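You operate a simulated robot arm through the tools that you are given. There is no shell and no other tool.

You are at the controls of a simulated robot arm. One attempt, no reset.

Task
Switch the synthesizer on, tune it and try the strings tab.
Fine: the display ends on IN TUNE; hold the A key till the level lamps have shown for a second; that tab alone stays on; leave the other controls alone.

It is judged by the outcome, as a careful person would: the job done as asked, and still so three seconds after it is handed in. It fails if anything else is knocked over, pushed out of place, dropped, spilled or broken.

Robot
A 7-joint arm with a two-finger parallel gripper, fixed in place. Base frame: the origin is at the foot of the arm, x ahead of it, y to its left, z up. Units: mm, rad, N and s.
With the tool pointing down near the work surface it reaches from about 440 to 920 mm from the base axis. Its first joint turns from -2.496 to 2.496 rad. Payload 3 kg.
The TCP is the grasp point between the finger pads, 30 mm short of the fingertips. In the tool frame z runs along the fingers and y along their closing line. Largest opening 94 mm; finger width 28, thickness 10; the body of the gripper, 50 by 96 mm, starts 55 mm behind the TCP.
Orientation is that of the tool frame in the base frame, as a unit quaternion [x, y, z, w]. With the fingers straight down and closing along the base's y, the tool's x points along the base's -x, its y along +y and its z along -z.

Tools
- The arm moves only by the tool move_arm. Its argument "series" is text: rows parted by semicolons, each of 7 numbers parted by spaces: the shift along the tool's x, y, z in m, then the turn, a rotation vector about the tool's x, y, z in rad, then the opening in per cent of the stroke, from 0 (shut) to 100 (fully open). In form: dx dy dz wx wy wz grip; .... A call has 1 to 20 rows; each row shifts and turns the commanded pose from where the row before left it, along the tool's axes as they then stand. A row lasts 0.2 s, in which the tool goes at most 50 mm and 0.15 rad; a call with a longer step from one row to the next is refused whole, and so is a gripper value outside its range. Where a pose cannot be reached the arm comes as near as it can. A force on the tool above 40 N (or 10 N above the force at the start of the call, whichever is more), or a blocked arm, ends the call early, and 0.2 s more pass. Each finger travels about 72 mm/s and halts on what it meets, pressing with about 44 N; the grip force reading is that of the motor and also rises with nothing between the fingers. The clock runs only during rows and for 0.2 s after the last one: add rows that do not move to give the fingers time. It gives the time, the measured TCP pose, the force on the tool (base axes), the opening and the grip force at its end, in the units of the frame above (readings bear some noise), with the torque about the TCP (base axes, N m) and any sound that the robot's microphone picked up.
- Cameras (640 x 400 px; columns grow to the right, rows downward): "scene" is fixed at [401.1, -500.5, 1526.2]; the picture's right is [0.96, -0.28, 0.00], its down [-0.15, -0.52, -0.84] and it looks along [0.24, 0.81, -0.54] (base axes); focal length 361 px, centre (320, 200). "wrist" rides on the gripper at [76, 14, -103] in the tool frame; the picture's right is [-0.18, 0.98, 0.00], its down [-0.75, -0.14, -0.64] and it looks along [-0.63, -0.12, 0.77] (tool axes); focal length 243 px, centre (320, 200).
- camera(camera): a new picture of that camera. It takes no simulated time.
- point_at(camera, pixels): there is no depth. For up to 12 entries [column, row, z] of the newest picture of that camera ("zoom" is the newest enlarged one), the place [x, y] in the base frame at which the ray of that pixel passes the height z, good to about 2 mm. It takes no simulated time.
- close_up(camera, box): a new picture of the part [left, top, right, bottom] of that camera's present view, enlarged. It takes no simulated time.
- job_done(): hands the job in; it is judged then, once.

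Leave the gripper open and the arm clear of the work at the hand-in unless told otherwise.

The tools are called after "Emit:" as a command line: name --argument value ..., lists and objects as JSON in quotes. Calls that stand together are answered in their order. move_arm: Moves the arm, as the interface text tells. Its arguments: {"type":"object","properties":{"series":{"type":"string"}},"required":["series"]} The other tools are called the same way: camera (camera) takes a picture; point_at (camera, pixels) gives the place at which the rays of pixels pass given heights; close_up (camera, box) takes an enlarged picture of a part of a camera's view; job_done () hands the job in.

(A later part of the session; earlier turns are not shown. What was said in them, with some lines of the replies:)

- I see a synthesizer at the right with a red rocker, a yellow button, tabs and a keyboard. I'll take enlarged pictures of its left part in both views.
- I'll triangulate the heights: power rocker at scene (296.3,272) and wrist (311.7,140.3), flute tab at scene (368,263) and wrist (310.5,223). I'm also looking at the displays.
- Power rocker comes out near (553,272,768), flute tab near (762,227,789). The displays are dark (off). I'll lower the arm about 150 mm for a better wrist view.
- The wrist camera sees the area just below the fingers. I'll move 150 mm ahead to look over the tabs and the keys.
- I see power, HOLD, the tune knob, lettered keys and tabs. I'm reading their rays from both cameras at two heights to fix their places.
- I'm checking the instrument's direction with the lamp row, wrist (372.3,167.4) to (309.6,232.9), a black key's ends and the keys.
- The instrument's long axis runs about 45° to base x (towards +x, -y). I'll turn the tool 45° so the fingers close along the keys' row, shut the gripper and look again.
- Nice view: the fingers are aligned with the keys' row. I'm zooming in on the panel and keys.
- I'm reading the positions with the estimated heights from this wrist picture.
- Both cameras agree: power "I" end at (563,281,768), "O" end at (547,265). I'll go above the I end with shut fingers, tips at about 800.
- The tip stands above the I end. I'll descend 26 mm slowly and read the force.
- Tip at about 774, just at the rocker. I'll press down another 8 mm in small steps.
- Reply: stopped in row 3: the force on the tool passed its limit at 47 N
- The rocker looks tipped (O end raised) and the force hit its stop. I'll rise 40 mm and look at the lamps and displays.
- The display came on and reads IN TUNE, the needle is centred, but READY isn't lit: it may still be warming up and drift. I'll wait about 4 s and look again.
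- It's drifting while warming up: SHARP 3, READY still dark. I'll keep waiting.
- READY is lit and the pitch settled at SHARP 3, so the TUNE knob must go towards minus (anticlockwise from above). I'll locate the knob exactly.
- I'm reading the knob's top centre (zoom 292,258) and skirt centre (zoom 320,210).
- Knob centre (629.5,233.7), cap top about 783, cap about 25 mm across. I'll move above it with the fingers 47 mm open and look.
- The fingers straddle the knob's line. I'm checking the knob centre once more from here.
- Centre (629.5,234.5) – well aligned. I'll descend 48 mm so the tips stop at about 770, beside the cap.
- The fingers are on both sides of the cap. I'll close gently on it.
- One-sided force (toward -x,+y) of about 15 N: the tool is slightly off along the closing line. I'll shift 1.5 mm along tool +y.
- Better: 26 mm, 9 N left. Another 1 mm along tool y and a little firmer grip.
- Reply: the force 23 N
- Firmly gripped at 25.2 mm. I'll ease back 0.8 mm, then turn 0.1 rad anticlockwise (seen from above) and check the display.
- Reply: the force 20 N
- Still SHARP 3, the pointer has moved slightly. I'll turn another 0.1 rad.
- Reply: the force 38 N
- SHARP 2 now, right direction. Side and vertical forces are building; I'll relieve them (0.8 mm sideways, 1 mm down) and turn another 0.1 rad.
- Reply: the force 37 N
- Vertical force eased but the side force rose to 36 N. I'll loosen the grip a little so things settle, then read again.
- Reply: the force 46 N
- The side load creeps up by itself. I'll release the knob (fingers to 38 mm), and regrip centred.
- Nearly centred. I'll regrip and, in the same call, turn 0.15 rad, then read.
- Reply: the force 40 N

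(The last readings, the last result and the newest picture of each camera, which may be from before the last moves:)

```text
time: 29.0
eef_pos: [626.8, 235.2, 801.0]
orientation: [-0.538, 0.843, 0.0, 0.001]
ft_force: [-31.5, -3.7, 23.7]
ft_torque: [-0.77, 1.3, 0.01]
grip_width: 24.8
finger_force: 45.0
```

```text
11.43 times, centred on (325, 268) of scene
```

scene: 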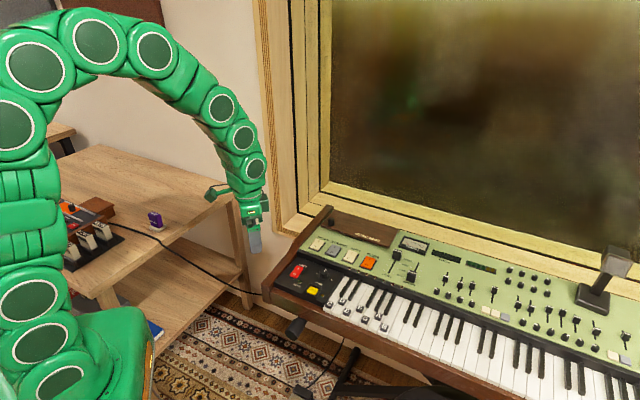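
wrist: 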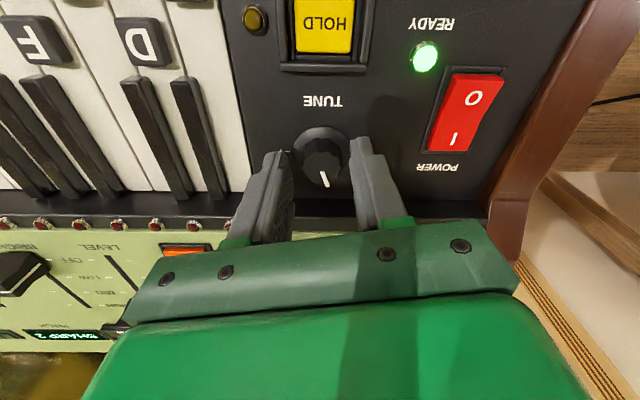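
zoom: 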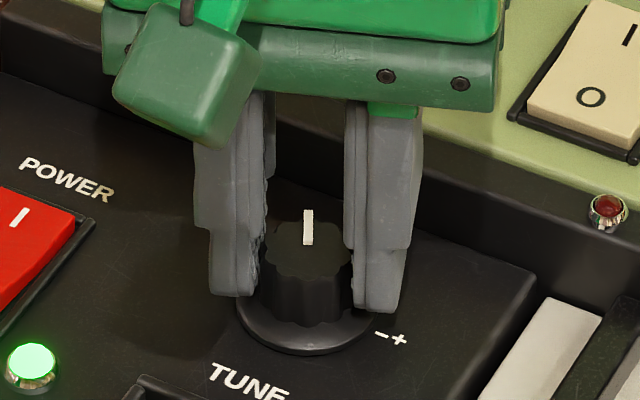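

SHARP 1; about 0.15 rad per step. I'll release, regrip to shed the side load, and look before the last turn.

Emit:
move_arm --series "0 0 0 0 0 0 32; 0 0 0 0 0 0 40; 0 0 0 0 0 0 40"

Emit:
close_up --camera "scene" --box '[300, 250, 350, 285]'

Emit:
close_up --camera "wrist" --box '[250, 100, 400, 220]'

Emit:
close_up --camera "scene" --box '[395, 230, 475, 270]'

```text
time: 29.8
eef_pos: [629.2, 235.4, 799.3]
orientation: [-0.538, 0.843, 0.0, 0.001]
ft_force: [0.3, -0.9, 0.3]
ft_torque: [0.02, 0.02, -0.01]
grip_width: 37.3
finger_force: 0.0
```

```text
11.43 times, centred on (325, 268) of scene
```

zoom: 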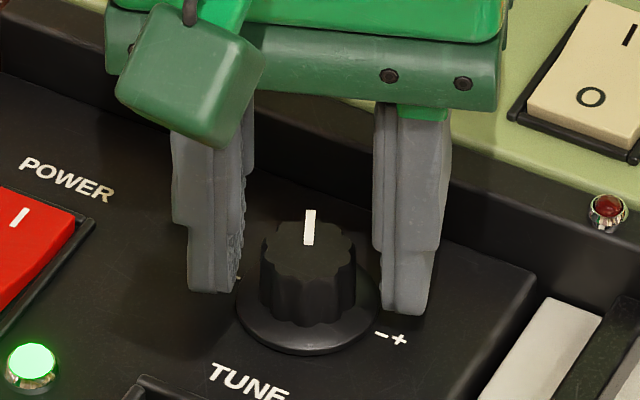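

```text
3.33 times, centred on (325, 160) of wrist
```

zoom: 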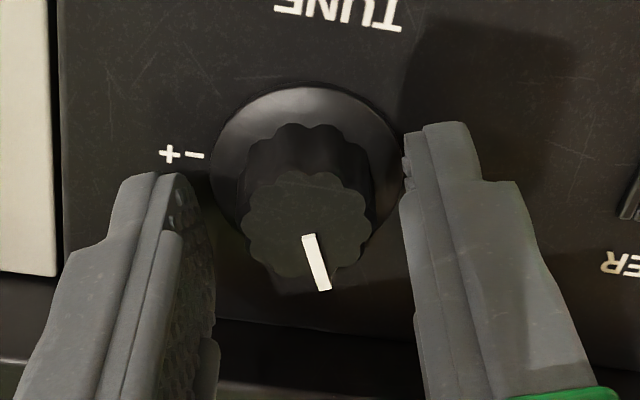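

```text
8.00 times, centred on (435, 250) of scene
```

zoom: 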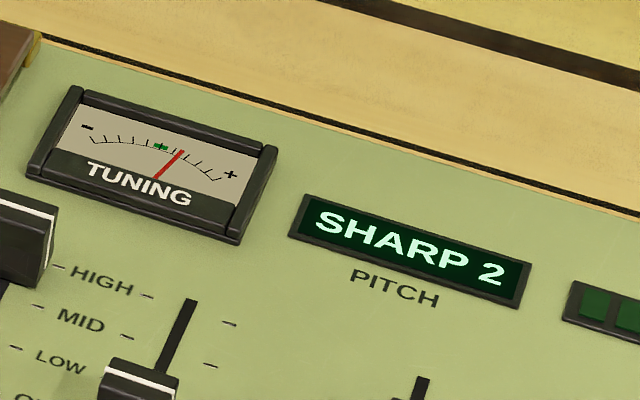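

On release it slid back to SHARP 2's edge (needle at 1.5 divisions or so). I'll regrip and turn 0.25 rad.

Emit:
move_arm --series "0 0 0 0 0 0 30; 0 0 0 0 0 0 22; 0 0 0 0 0 0 20; 0 0 0 0 0 -0.06 20; 0 0 0 0 0 -0.06 20; 0 0 0 0 0 -0.06 20; 0 0 0 0 0 -0.06 20; 0 0 0 0 0 0 20"

Emit:
close_up --camera "scene" --box '[395, 230, 475, 270]'

Emit:
close_up --camera "scene" --box '[300, 250, 350, 285]'

```text
time: 31.2
eef_pos: [628.5, 236.0, 799.8]
orientation: [-0.61, 0.793, 0.001, 0.0]
ft_force: [-4.5, 3.0, 1.9]
ft_torque: [-0.11, 0.4, -0.02]
grip_width: 24.9
finger_force: 45.1
stopped in row 7: the force on the tool passed its limit at 42 N (the readings are from after the stop); the commanded pose is now the measured one
```

```text
8.00 times, centred on (435, 250) of scene
```

zoom: 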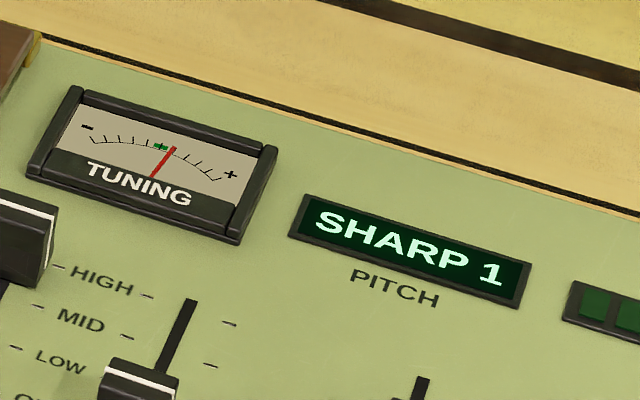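

```text
11.43 times, centred on (325, 268) of scene
```

zoom: 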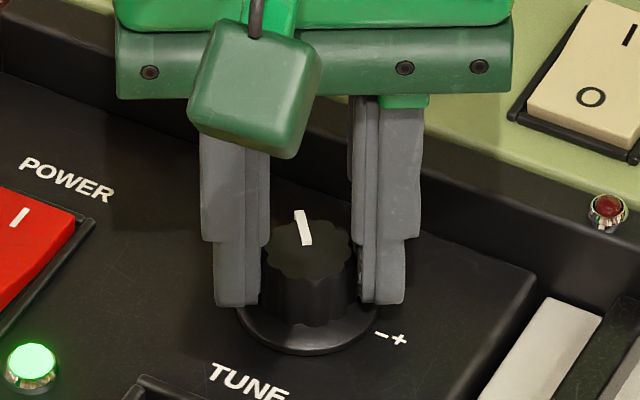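

SHARP 1, needle nearer centre, and the load was shed. I'll turn 0.12 rad more from here.

Emit:
move_arm --series "0 0 0 0 0 -0.04 20; 0 0 0 0 0 -0.04 20; 0 0 0 0 0 -0.04 20; 0 0 0 0 0 0 20"

Emit:
close_up --camera "scene" --box '[395, 230, 475, 270]'

```text
time: 32.2
eef_pos: [628.1, 235.1, 799.4]
orientation: [-0.656, 0.755, -0.001, -0.001]
ft_force: [-15.2, 2.3, 16.8]
ft_torque: [-0.09, 0.48, -0.04]
grip_width: 24.7
finger_force: 45.4
```

```text
8.00 times, centred on (435, 250) of scene
```

zoom: 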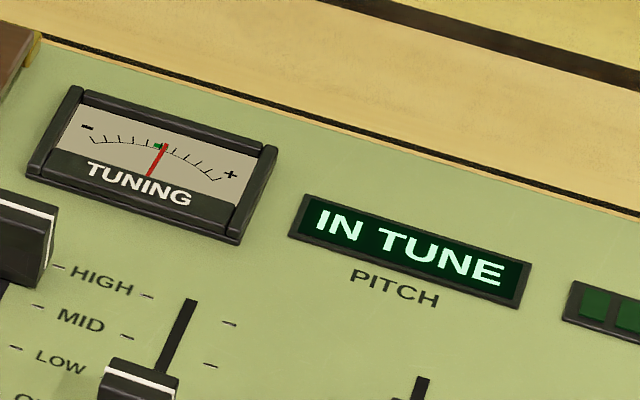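

IN TUNE, the needle just right of centre. I'll add 0.05 rad to allow for the slip back on release.

Emit:
move_arm --series "0 0 0 0 0 -0.05 20; 0 0 0 0 0 0 20"

Emit:
close_up --camera "scene" --box '[395, 230, 475, 270]'

```text
time: 32.8
eef_pos: [629.1, 234.7, 800.2]
orientation: [-0.676, 0.737, 0.001, 0.0]
ft_force: [-12.7, 8.7, 6.2]
ft_torque: [0.41, 0.36, 0.0]
grip_width: 24.7
finger_force: 45.3
```

```text
8.00 times, centred on (435, 250) of scene
```

zoom: 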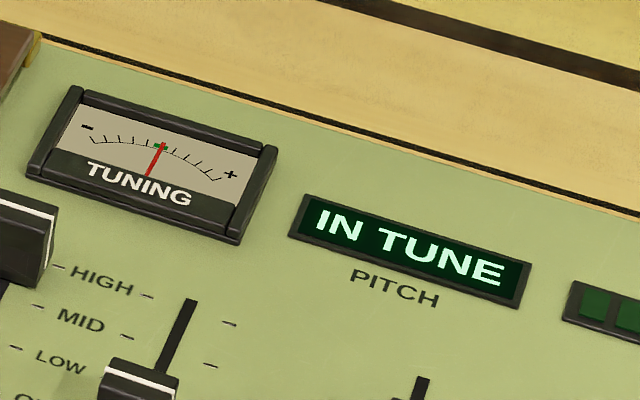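

Needle at 162, green mark 160: centred. I'll release slowly and check it holds.

Emit:
move_arm --series "0 0 0 0 0 0 30; 0 0 0 0 0 0 40; 0 0 0 0 0 0 46; 0 0 0 0 0 0 46"

Emit:
close_up --camera "scene" --box '[395, 230, 475, 270]'

Emit:
close_up --camera "scene" --box '[300, 250, 350, 285]'

```text
time: 33.8
eef_pos: [628.7, 235.4, 800.7]
orientation: [-0.675, 0.738, 0.0, -0.001]
ft_force: [-0.1, -0.1, 0.1]
ft_torque: [-0.04, 0.0, -0.01]
grip_width: 43.2
finger_force: 0.0
```

```text
8.00 times, centred on (435, 250) of scene
```

zoom: 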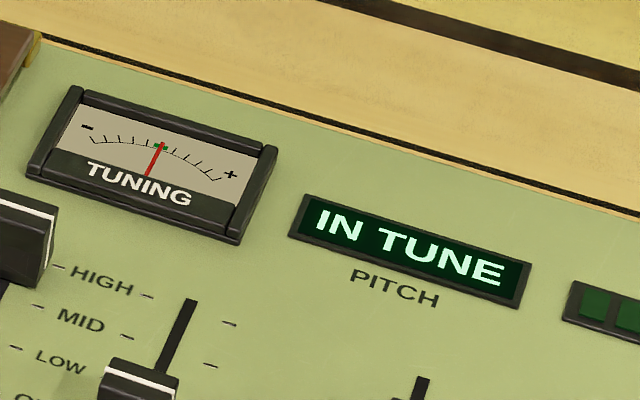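

```text
11.43 times, centred on (325, 268) of scene
```

zoom: 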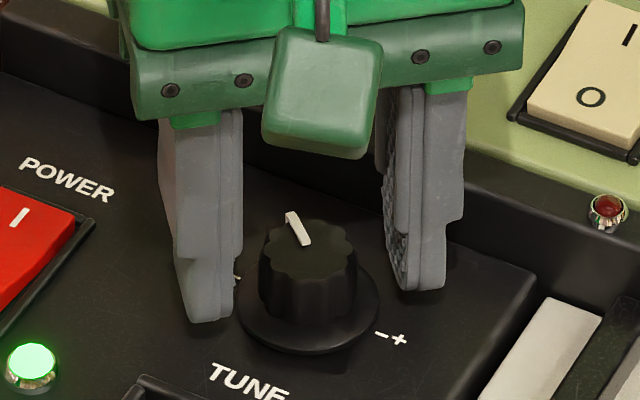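

It holds IN TUNE. I'll rise 80 mm straight up, turn back to the 45° alignment, shut the fingers and inspect the tabs' states.

Emit:
move_arm --series "0 0 -0.01 0 0 0 46; 0 0 -0.03 0 0 0 46; 0 0 -0.04 0 0 0 46; 0 0 0 0 0 0.139 30; 0 0 0 0 0 0.139 15; 0 0 0 0 0 0.139 0; 0 0 0 0 0 0.139 0; 0 0 0 0 0 0.139 0; 0 0 0 0 0 0 0"

Emit:
camera --camera "wrist"

Emit:
close_up --camera "scene" --box '[305, 230, 385, 280]'

Emit:
close_up --camera "scene" --box '[395, 230, 475, 270]'

```text
time: 35.8
eef_pos: [628.4, 234.3, 879.6]
orientation: [-0.383, 0.924, 0.0, -0.001]
ft_force: [0.0, 0.0, -0.7]
ft_torque: [0.01, -0.04, 0.01]
grip_width: 0.0
finger_force: 33.3
```

```text
taken
```

wrist: 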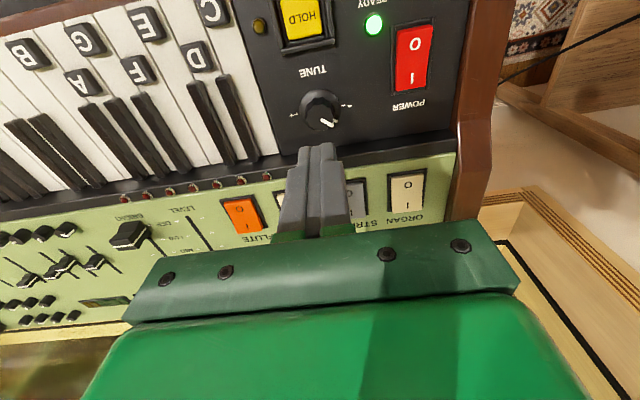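

```text
8.00 times, centred on (345, 255) of scene
```

zoom: 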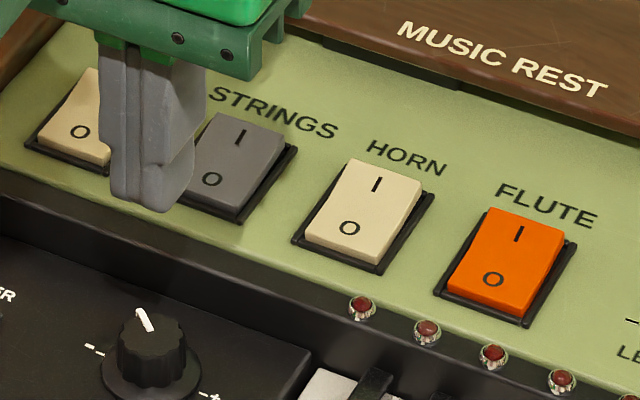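

```text
8.00 times, centred on (435, 250) of scene
```

zoom: 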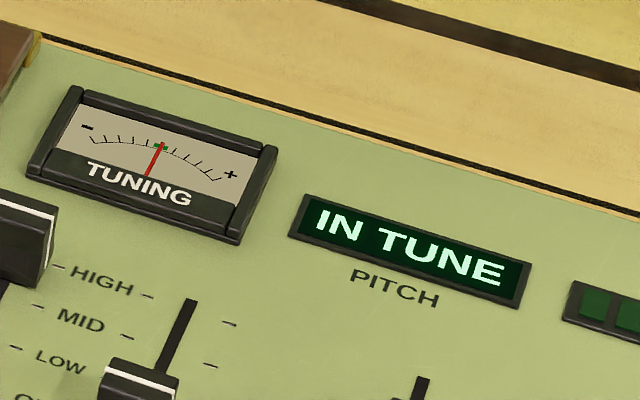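

All four tabs look the same (off), and tuning holds. Before going to the strings tab I'm checking how near the music rest's front edge is: scene (321,226) and (345,236).

Emit:
point_at --camera "scene" --pixels '[[335, 247.1, 788], [335, 247.1, 795], [331.5, 252.5, 788], [331.5, 252.5, 795], [345, 239, 800], [345, 239, 820], [321, 226, 800], [321, 226, 820]]'

Emit:
close_up --camera "scene" --box '[300, 200, 400, 262]'

```text
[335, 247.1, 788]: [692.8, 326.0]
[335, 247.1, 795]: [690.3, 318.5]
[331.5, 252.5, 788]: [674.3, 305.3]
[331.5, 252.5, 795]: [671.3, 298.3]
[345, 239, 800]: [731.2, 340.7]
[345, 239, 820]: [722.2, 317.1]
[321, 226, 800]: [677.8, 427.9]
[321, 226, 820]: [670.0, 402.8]
```

```text
6.40 times, centred on (350, 231) of scene
```

zoom: 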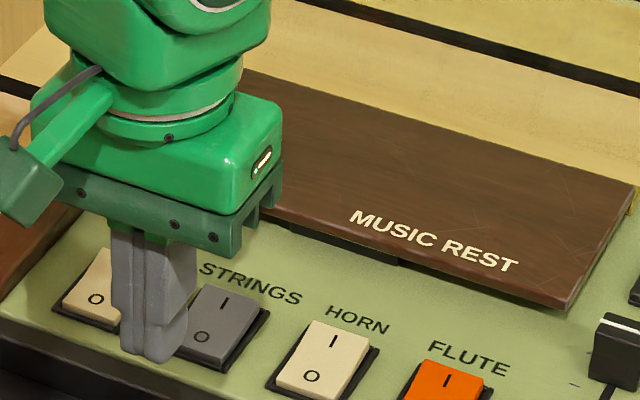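

The rest's edge is about 30 mm behind the strings' I end – enough room. I'll move above the strings tab's I end (691,318), tips at about 828.

Emit:
move_arm --series "-0.0345 0.005 0 0 0 0 0; -0.0345 0.005 0 0 0 0 0; -0.0341 0.005 0 0 0 0 0; 0 0 0.022 0 0 0 0; 0 0 0 0 0 0 0; 0 0 0 0 0 0 0"

Emit:
camera --camera "wrist"

Emit:
close_up --camera "scene" --box '[300, 215, 380, 265]'

```text
time: 37.2
eef_pos: [691.7, 319.8, 857.0]
orientation: [-0.384, 0.923, 0.001, 0.0]
ft_force: [0.0, 0.6, -0.2]
ft_torque: [-0.02, 0.01, 0.03]
grip_width: 0.2
finger_force: 33.7
```

```text
taken
```

wrist: 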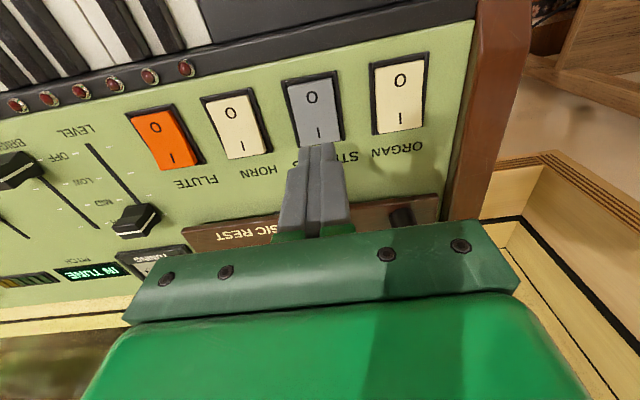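

```text
8.00 times, centred on (340, 240) of scene
```

zoom: 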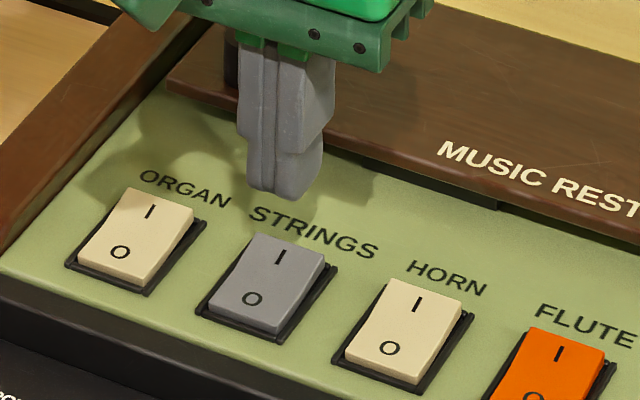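

I'm measuring the strings marks from this wrist picture: I at (319,133), O at (312,98), and the rest's front edge near (300,210).

Emit:
point_at --camera "wrist" --pixels '[[319, 133, 785], [319, 133, 790], [319, 133, 796], [312, 98, 785], [312, 98, 790], [312, 98, 796], [270, 221, 810], [360, 206, 810]]'

Emit:
point_at --camera "scene" --pixels '[[334.9, 247.1, 790], [334.9, 247.1, 796], [331.6, 252.3, 785], [331.6, 252.3, 790]]'

```text
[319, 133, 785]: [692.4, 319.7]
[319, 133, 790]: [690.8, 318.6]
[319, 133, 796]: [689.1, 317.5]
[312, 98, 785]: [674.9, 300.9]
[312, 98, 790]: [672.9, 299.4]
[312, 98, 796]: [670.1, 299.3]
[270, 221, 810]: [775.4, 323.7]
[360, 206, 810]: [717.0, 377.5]
```

```text
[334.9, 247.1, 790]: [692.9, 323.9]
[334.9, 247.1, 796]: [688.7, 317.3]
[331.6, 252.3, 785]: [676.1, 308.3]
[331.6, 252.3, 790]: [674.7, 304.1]
```

I end at (690,318,795); the tip is above it, and the rest's edge is 60 mm away. I'll descend 24 mm, then press in small steps.

Emit:
move_arm --series "-0.0015 0 0.008 0 0 0 0; 0 0 0.008 0 0 0 0; 0 0 0.006 0 0 0 0; 0 0 0.003 0 0 0 0; 0 0 0.002 0 0 0 0; 0 0 0.002 0 0 0 0; 0 0 0.002 0 0 0 0; 0 0 0.002 0 0 0 0; 0 0 0.002 0 0 0 0; 0 0 0.001 0 0 0 0; 0 0 0.001 0 0 0 0; 0 0 0.001 0 0 0 0"

Emit:
close_up --camera "scene" --box '[300, 215, 380, 265]'

```text
time: 39.6
eef_pos: [691.4, 321.2, 823.8]
orientation: [-0.384, 0.923, 0.001, 0.001]
ft_force: [-0.8, -1.1, 8.9]
ft_torque: [-0.11, 0.11, -0.08]
grip_width: 0.2
finger_force: 33.2
stopped in row 11: the force on the tool passed its limit at 44 N (the readings are from after the stop); the commanded pose is now the measured one
```

```text
8.00 times, centred on (340, 240) of scene
```

zoom: 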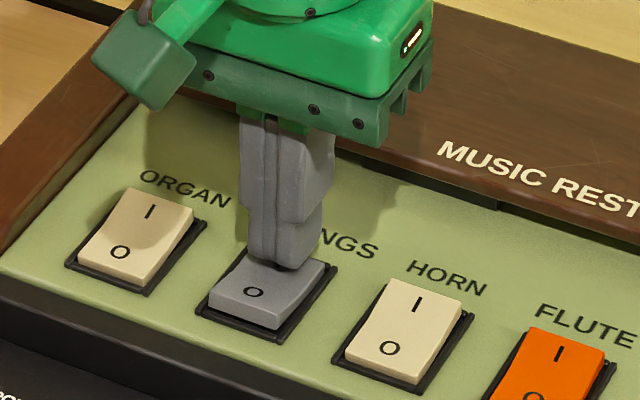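

The strings tab has tipped to I. I'll rise 60 mm and check the tabs, display and lamps.

Emit:
move_arm --series "0 0 -0.01 0 0 0 0; 0 0 -0.025 0 0 0 0; 0 0 -0.025 0 0 0 0; 0 0 0 0 0 0 0"

Emit:
close_up --camera "scene" --box '[300, 230, 380, 280]'

Emit:
close_up --camera "scene" --box '[380, 225, 520, 312]'

Emit:
camera --camera "wrist"

```text
time: 40.6
eef_pos: [690.1, 321.4, 883.7]
orientation: [-0.385, 0.923, 0.001, 0.002]
ft_force: [0.6, -0.7, 1.1]
ft_torque: [0.01, 0.01, 0.01]
grip_width: 0.0
finger_force: 33.2
```

```text
8.00 times, centred on (340, 255) of scene
```

zoom: 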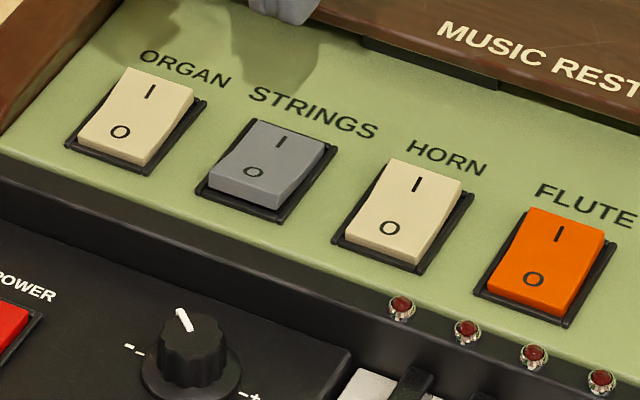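

```text
4.57 times, centred on (450, 268) of scene
```

zoom: 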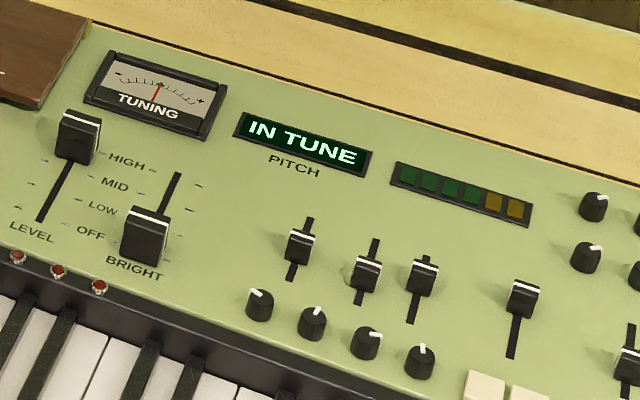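

```text
taken
```

wrist: 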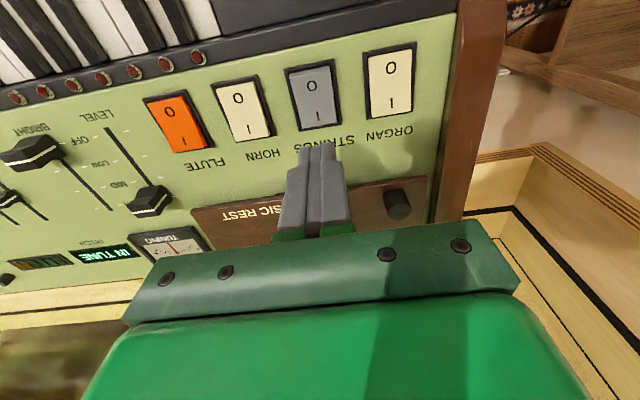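

Only STRINGS is on and the display reads IN TUNE. Next the A key: I'll travel to above its block (721,57), tips at about 840, and look.

Emit:
move_arm --series "0.02434 -0.0296 0.002 0 0 0 0; 0.02434 -0.0296 0.002 0 0 0 0; 0.02434 -0.0296 0.002 0 0 0 0; 0.02434 -0.0296 0.002 0 0 0 0; 0.02434 -0.0296 0.002 0 0 0 0; 0.02434 -0.0296 0.002 0 0 0 0; 0.02434 -0.0296 0.002 0 0 0 0; 0 0 0 0 0 0 0; 0 0 0 0 0 0 0"

Emit:
camera --camera "wrist"

Emit:
close_up --camera "wrist" --box '[240, 60, 400, 160]'

Emit:
close_up --camera "scene" --box '[340, 270, 420, 340]'

```text
time: 42.6
eef_pos: [719.9, 52.4, 869.9]
orientation: [-0.385, 0.923, 0.001, 0.002]
ft_force: [-0.3, -0.3, 0.6]
ft_torque: [-0.01, 0.0, 0.01]
grip_width: 0.2
finger_force: 32.7
```

```text
taken
```

wrist: 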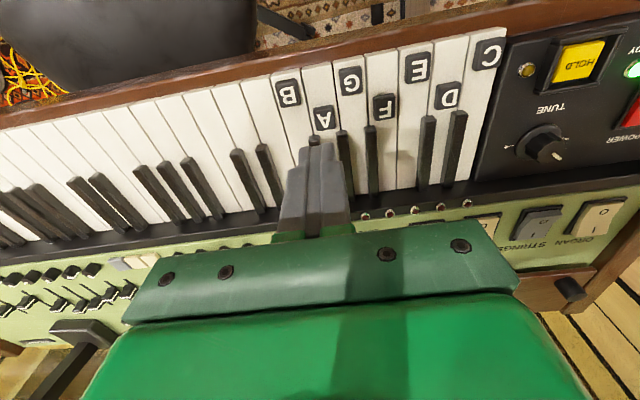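

```text
4.00 times, centred on (320, 110) of wrist
```

zoom: 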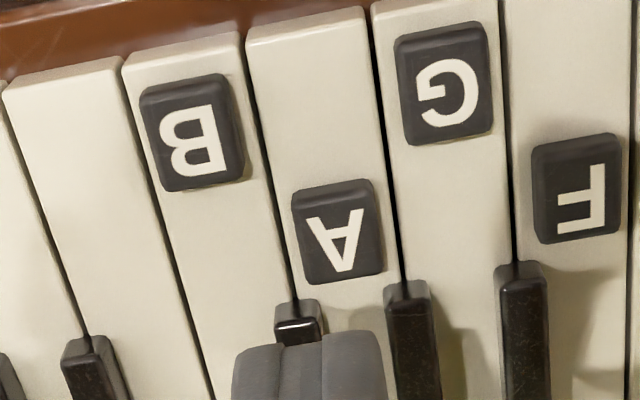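

```text
5.71 times, centred on (380, 305) of scene
```

zoom: 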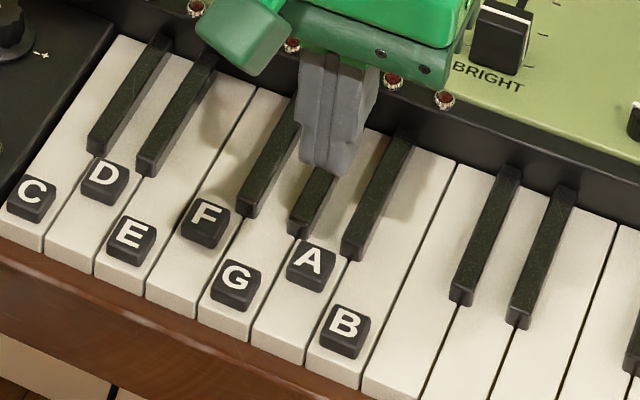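

The A block is at zoom (340,232). I'm reading its centre and edges.

Emit:
point_at --camera "wrist" --pixels '[[324.5, 118, 760], [324.5, 118, 765], [324.5, 118, 770], [313.5, 109, 765], [332, 105, 765], [336, 128, 765], [317, 131, 765], [355, 78, 765], [288, 94, 765]]'

Emit:
point_at --camera "scene" --pixels '[[377.9, 315.4, 758], [377.9, 315.4, 763], [377.9, 315.4, 768]]'

```text
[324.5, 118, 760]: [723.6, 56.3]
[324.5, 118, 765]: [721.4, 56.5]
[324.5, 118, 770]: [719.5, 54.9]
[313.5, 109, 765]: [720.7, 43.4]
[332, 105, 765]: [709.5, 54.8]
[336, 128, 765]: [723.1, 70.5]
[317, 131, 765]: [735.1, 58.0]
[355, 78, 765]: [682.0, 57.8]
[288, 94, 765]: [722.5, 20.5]
```

```text
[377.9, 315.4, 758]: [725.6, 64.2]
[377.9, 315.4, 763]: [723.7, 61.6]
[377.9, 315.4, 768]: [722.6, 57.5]
```

Block centre (722,57,766); the finger is 5 mm on the player's side of it and in line. I'll descend to tips at about 772 and check clearance.

Emit:
move_arm --series "0 0 0.02 0 0 0 0; 0 0 0.02 0 0 0 0; 0 0 0.015 0 0 0 0; 0 0 0.008 0 0 0 0; 0 0 0.004 0 0 0 0; 0 0 0 0 0 0 0"

Emit:
close_up --camera "scene" --box '[350, 285, 410, 335]'

Emit:
close_up --camera "wrist" --box '[240, 80, 400, 200]'

```text
time: 44.0
eef_pos: [720.2, 53.9, 800.8]
orientation: [-0.385, 0.923, 0.0, 0.002]
ft_force: [0.9, -0.4, 0.3]
ft_torque: [0.01, 0.01, 0.01]
grip_width: 0.1
finger_force: 33.5
```

```text
8.00 times, centred on (380, 310) of scene
```

zoom: 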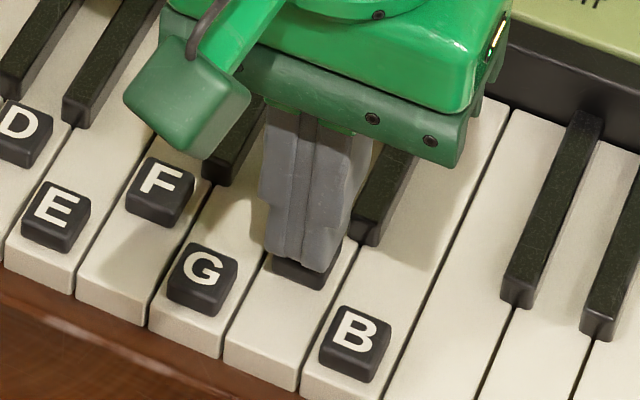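

```text
3.33 times, centred on (320, 140) of wrist
```

zoom: 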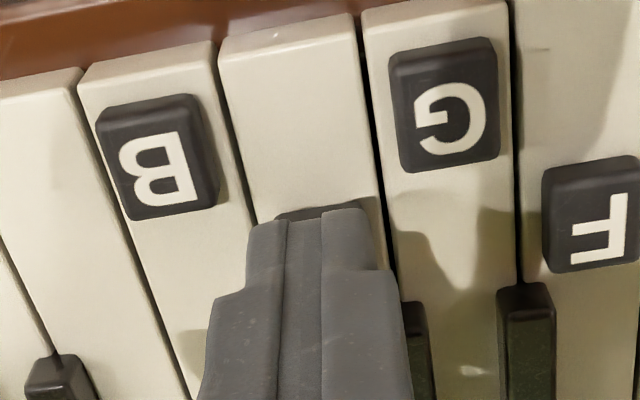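

I'm checking the lateral alignment: finger front corners at zoom (249,232) and (368,218), block front corners at (277,214) and (372,200).

Emit:
point_at --camera "zoom" --pixels '[[249, 232, 774], [368, 218, 774], [277, 216, 766], [362, 202, 766], [240, 150, 757], [375, 135, 757]]'

```text
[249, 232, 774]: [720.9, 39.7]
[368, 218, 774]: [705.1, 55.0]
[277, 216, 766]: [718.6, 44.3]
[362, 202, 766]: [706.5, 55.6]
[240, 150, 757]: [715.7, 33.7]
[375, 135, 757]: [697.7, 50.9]
```

The finger is about 1 mm off toward B; I'll shift 1 mm along tool y, then press in 2 mm steps.

Emit:
move_arm --series "0 0.001 0 0 0 0 0; 0 0 0.002 0 0 0 0; 0 0 0.002 0 0 0 0; 0 0 0.002 0 0 0 0; 0 0 0.002 0 0 0 0"

Emit:
close_up --camera "scene" --box '[350, 285, 410, 335]'

Emit:
close_up --camera "scene" --box '[380, 225, 520, 312]'

```text
time: 45.2
eef_pos: [720.5, 54.8, 791.9]
orientation: [-0.385, 0.923, 0.0, 0.0]
ft_force: [0.0, 0.1, 0.2]
ft_torque: [-0.04, 0.01, 0.0]
grip_width: 0.1
finger_force: 33.2
```

```text
8.00 times, centred on (380, 310) of scene
```

zoom: 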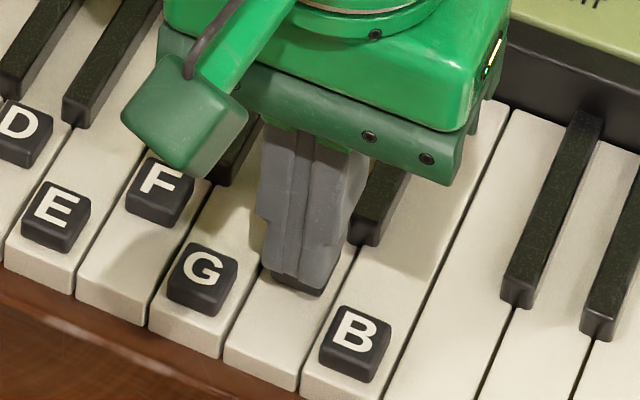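

```text
4.57 times, centred on (450, 268) of scene
```

zoom: 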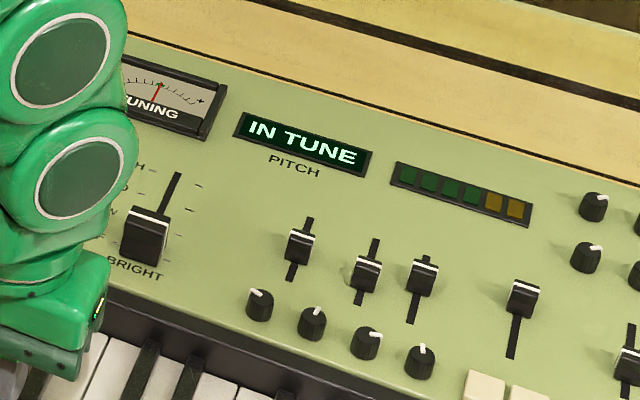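

Tip at about 762, no force yet. I'll continue down 8 mm in small steps.

Emit:
move_arm --series "0 0 0.002 0 0 0 0; 0 0 0.002 0 0 0 0; 0 0 0.002 0 0 0 0; 0 0 0.001 0 0 0 0; 0 0 0.001 0 0 0 0"

Emit:
close_up --camera "scene" --box '[350, 285, 410, 335]'

Emit:
close_up --camera "scene" --box '[380, 225, 520, 312]'

```text
time: 46.4
eef_pos: [717.2, 55.1, 784.9]
orientation: [-0.384, 0.923, 0.001, 0.0]
ft_force: [-2.2, -1.3, 4.1]
ft_torque: [-0.1, 0.04, -0.02]
grip_width: 0.0
finger_force: 33.0
heard: click
```

```text
8.00 times, centred on (380, 310) of scene
```

zoom: 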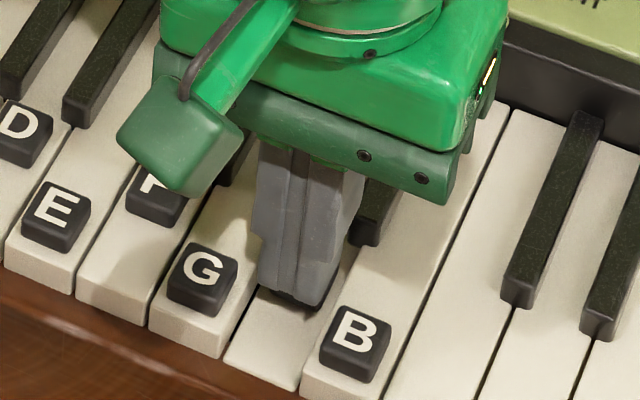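

```text
4.57 times, centred on (450, 268) of scene
```

zoom: 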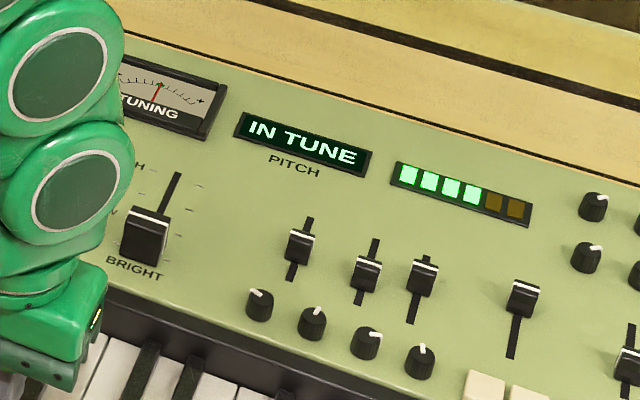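

A click, and four level lamps are lit with IN TUNE showing. I'll hold the key about 1.8 s.

Emit:
move_arm --series "0 0 0.0005 0 0 0 0; 0 0 0 0 0 0 0; 0 0 0 0 0 0 0; 0 0 0 0 0 0 0; 0 0 0 0 0 0 0; 0 0 0 0 0 0 0; 0 0 0 0 0 0 0; 0 0 0 0 0 0 0; 0 0 0 0 0 0 0"

Emit:
close_up --camera "scene" --box '[380, 225, 520, 312]'

Emit:
close_up --camera "scene" --box '[350, 285, 410, 335]'

```text
time: 48.4
eef_pos: [717.7, 54.7, 786.1]
orientation: [-0.385, 0.923, 0.0, 0.002]
ft_force: [2.1, -1.2, 8.0]
ft_torque: [-0.06, -0.09, -0.03]
grip_width: 0.0
finger_force: 33.8
```

```text
4.57 times, centred on (450, 268) of scene
```

zoom: 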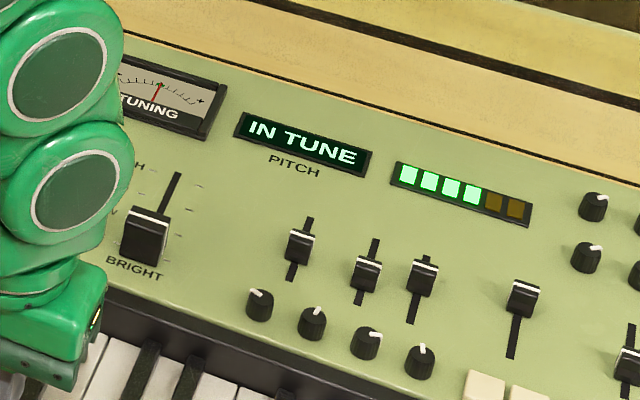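

```text
8.00 times, centred on (380, 310) of scene
```

zoom: 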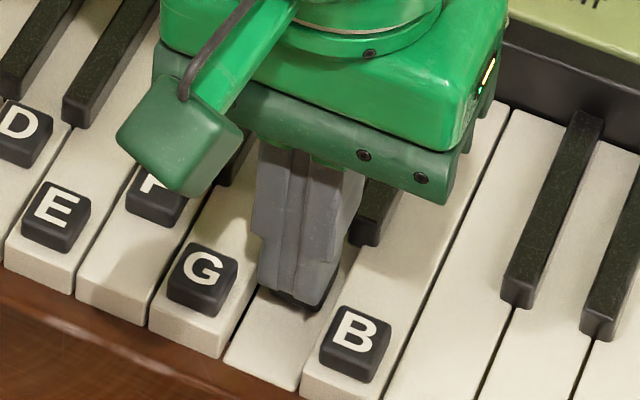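

The lamps have shown for about 2 s. I'll release the key, rise well clear (about 160 mm), and open the gripper up there.

Emit:
move_arm --series "0 0 -0.005 0 0 0 0; 0 0 -0.015 0 0 0 0; 0 0 -0.03 0 0 0 0; 0 0 -0.04 0 0 0 0; 0 0 -0.045 0 0 0 0; 0 0 -0.045 0 0 0 40; 0 0 0 0 0 0 100; 0 0 0 0 0 0 100; 0 0 0 0 0 0 100; 0 0 0 0 0 0 100; 0 0 0 0 0 0 100; 0 0 0 0 0 0 100"

Emit:
camera --camera "scene"

Emit:
close_up --camera "scene" --box '[380, 225, 520, 312]'

Emit:
close_up --camera "scene" --box '[260, 225, 400, 340]'

```text
time: 51.0
eef_pos: [719.0, 52.5, 965.6]
orientation: [-0.385, 0.923, 0.0, 0.001]
ft_force: [-0.6, 0.4, 0.5]
ft_torque: [0.01, 0.0, 0.03]
grip_width: 94.2
finger_force: 0.1
```

```text
taken
```

scene: 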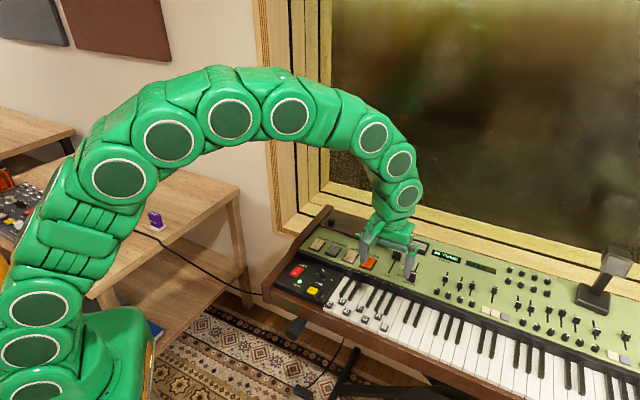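

```text
4.57 times, centred on (450, 268) of scene
```

zoom: 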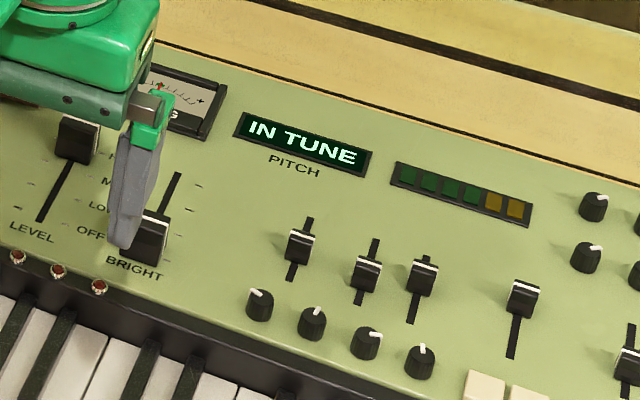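

```text
3.48 times, centred on (330, 282) of scene
```

zoom: 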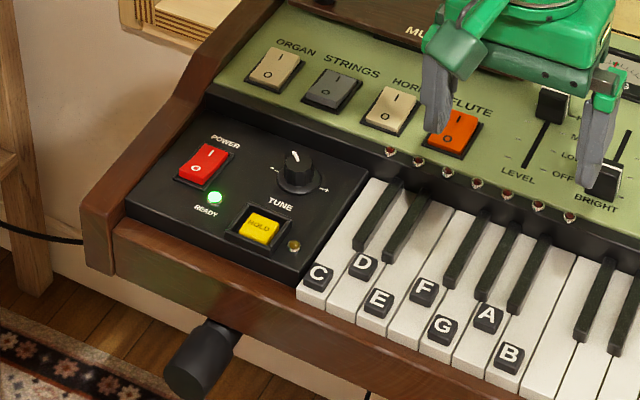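

All looks right: power on, READY lit, strings alone on, IN TUNE, key released. I'll draw the arm back further and wait a moment to confirm the tuning stays.

Emit:
move_arm --series "0.02 0.02 -0.03 0 0 0 100; 0.02 0.02 -0.03 0 0 0 100; 0.02 0.02 -0.03 0 0 0 100; 0.02 0.02 -0.03 0 0 0 100; 0.02 0.02 0 0 0 0 100; 0.02 0.02 0 0 0 0 100; 0 0 0 0 0 0 100; 0 0 0 0 0 0 100; 0 0 0 0 0 0 100; 0 0 0 0 0 0 100; 0 0 0 0 0 0 100; 0 0 0 0 0 0 100; 0 0 0 0 0 0 100; 0 0 0 0 0 0 100"

Emit:
close_up --camera "scene" --box '[380, 225, 520, 312]'

Emit:
close_up --camera "scene" --box '[260, 220, 400, 320]'

Emit:
camera --camera "scene"

```text
time: 54.0
eef_pos: [547.4, 55.6, 1085.9]
orientation: [-0.384, 0.923, 0.0, 0.0]
ft_force: [-0.1, -0.8, 0.8]
ft_torque: [-0.02, 0.04, 0.03]
grip_width: 93.9
finger_force: 0.0
```

```text
4.57 times, centred on (450, 268) of scene
```

zoom: 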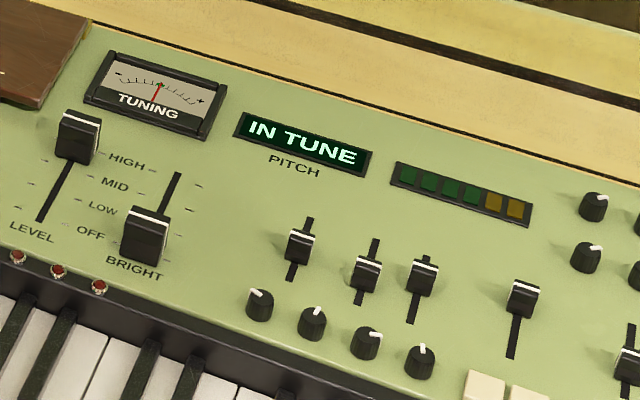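

```text
4.00 times, centred on (330, 270) of scene
```

zoom: 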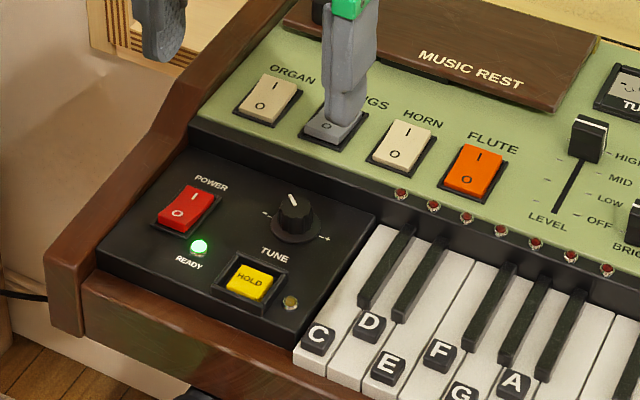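

```text
taken
```

scene: 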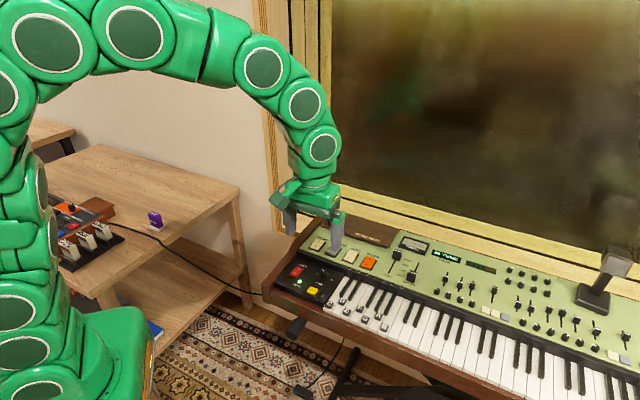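

Everything stays: IN TUNE with the needle centred, power on, READY lit, strings the only tab on, sliders untouched, gripper open and clear. I'm handing in the job.

Emit:
job_done

```text
The job is handed in.
```

The synthesizer is on, tuned and tried on the strings tab, and I've handed the job in. I haven't been shown a verdict.

- **Power:** I pressed the power rocker to I and waited for the READY lamp. The pitch drifted to SHARP 3 while it warmed up.
- **Tuning:** I turned the TUNE knob towards minus until the display read IN TUNE. It still read that, with the needle centred, at my last check just before hand-in.
- **Strings tab:** STRINGS is on; organ, horn and flute stayed off.
- **A key:** I held A for about two seconds with four level lamps lit, then let it go.

I didn't touch the HOLD button, the sliders or the other controls, and nothing was knocked or moved. The gripper is open and the arm is clear of the work.
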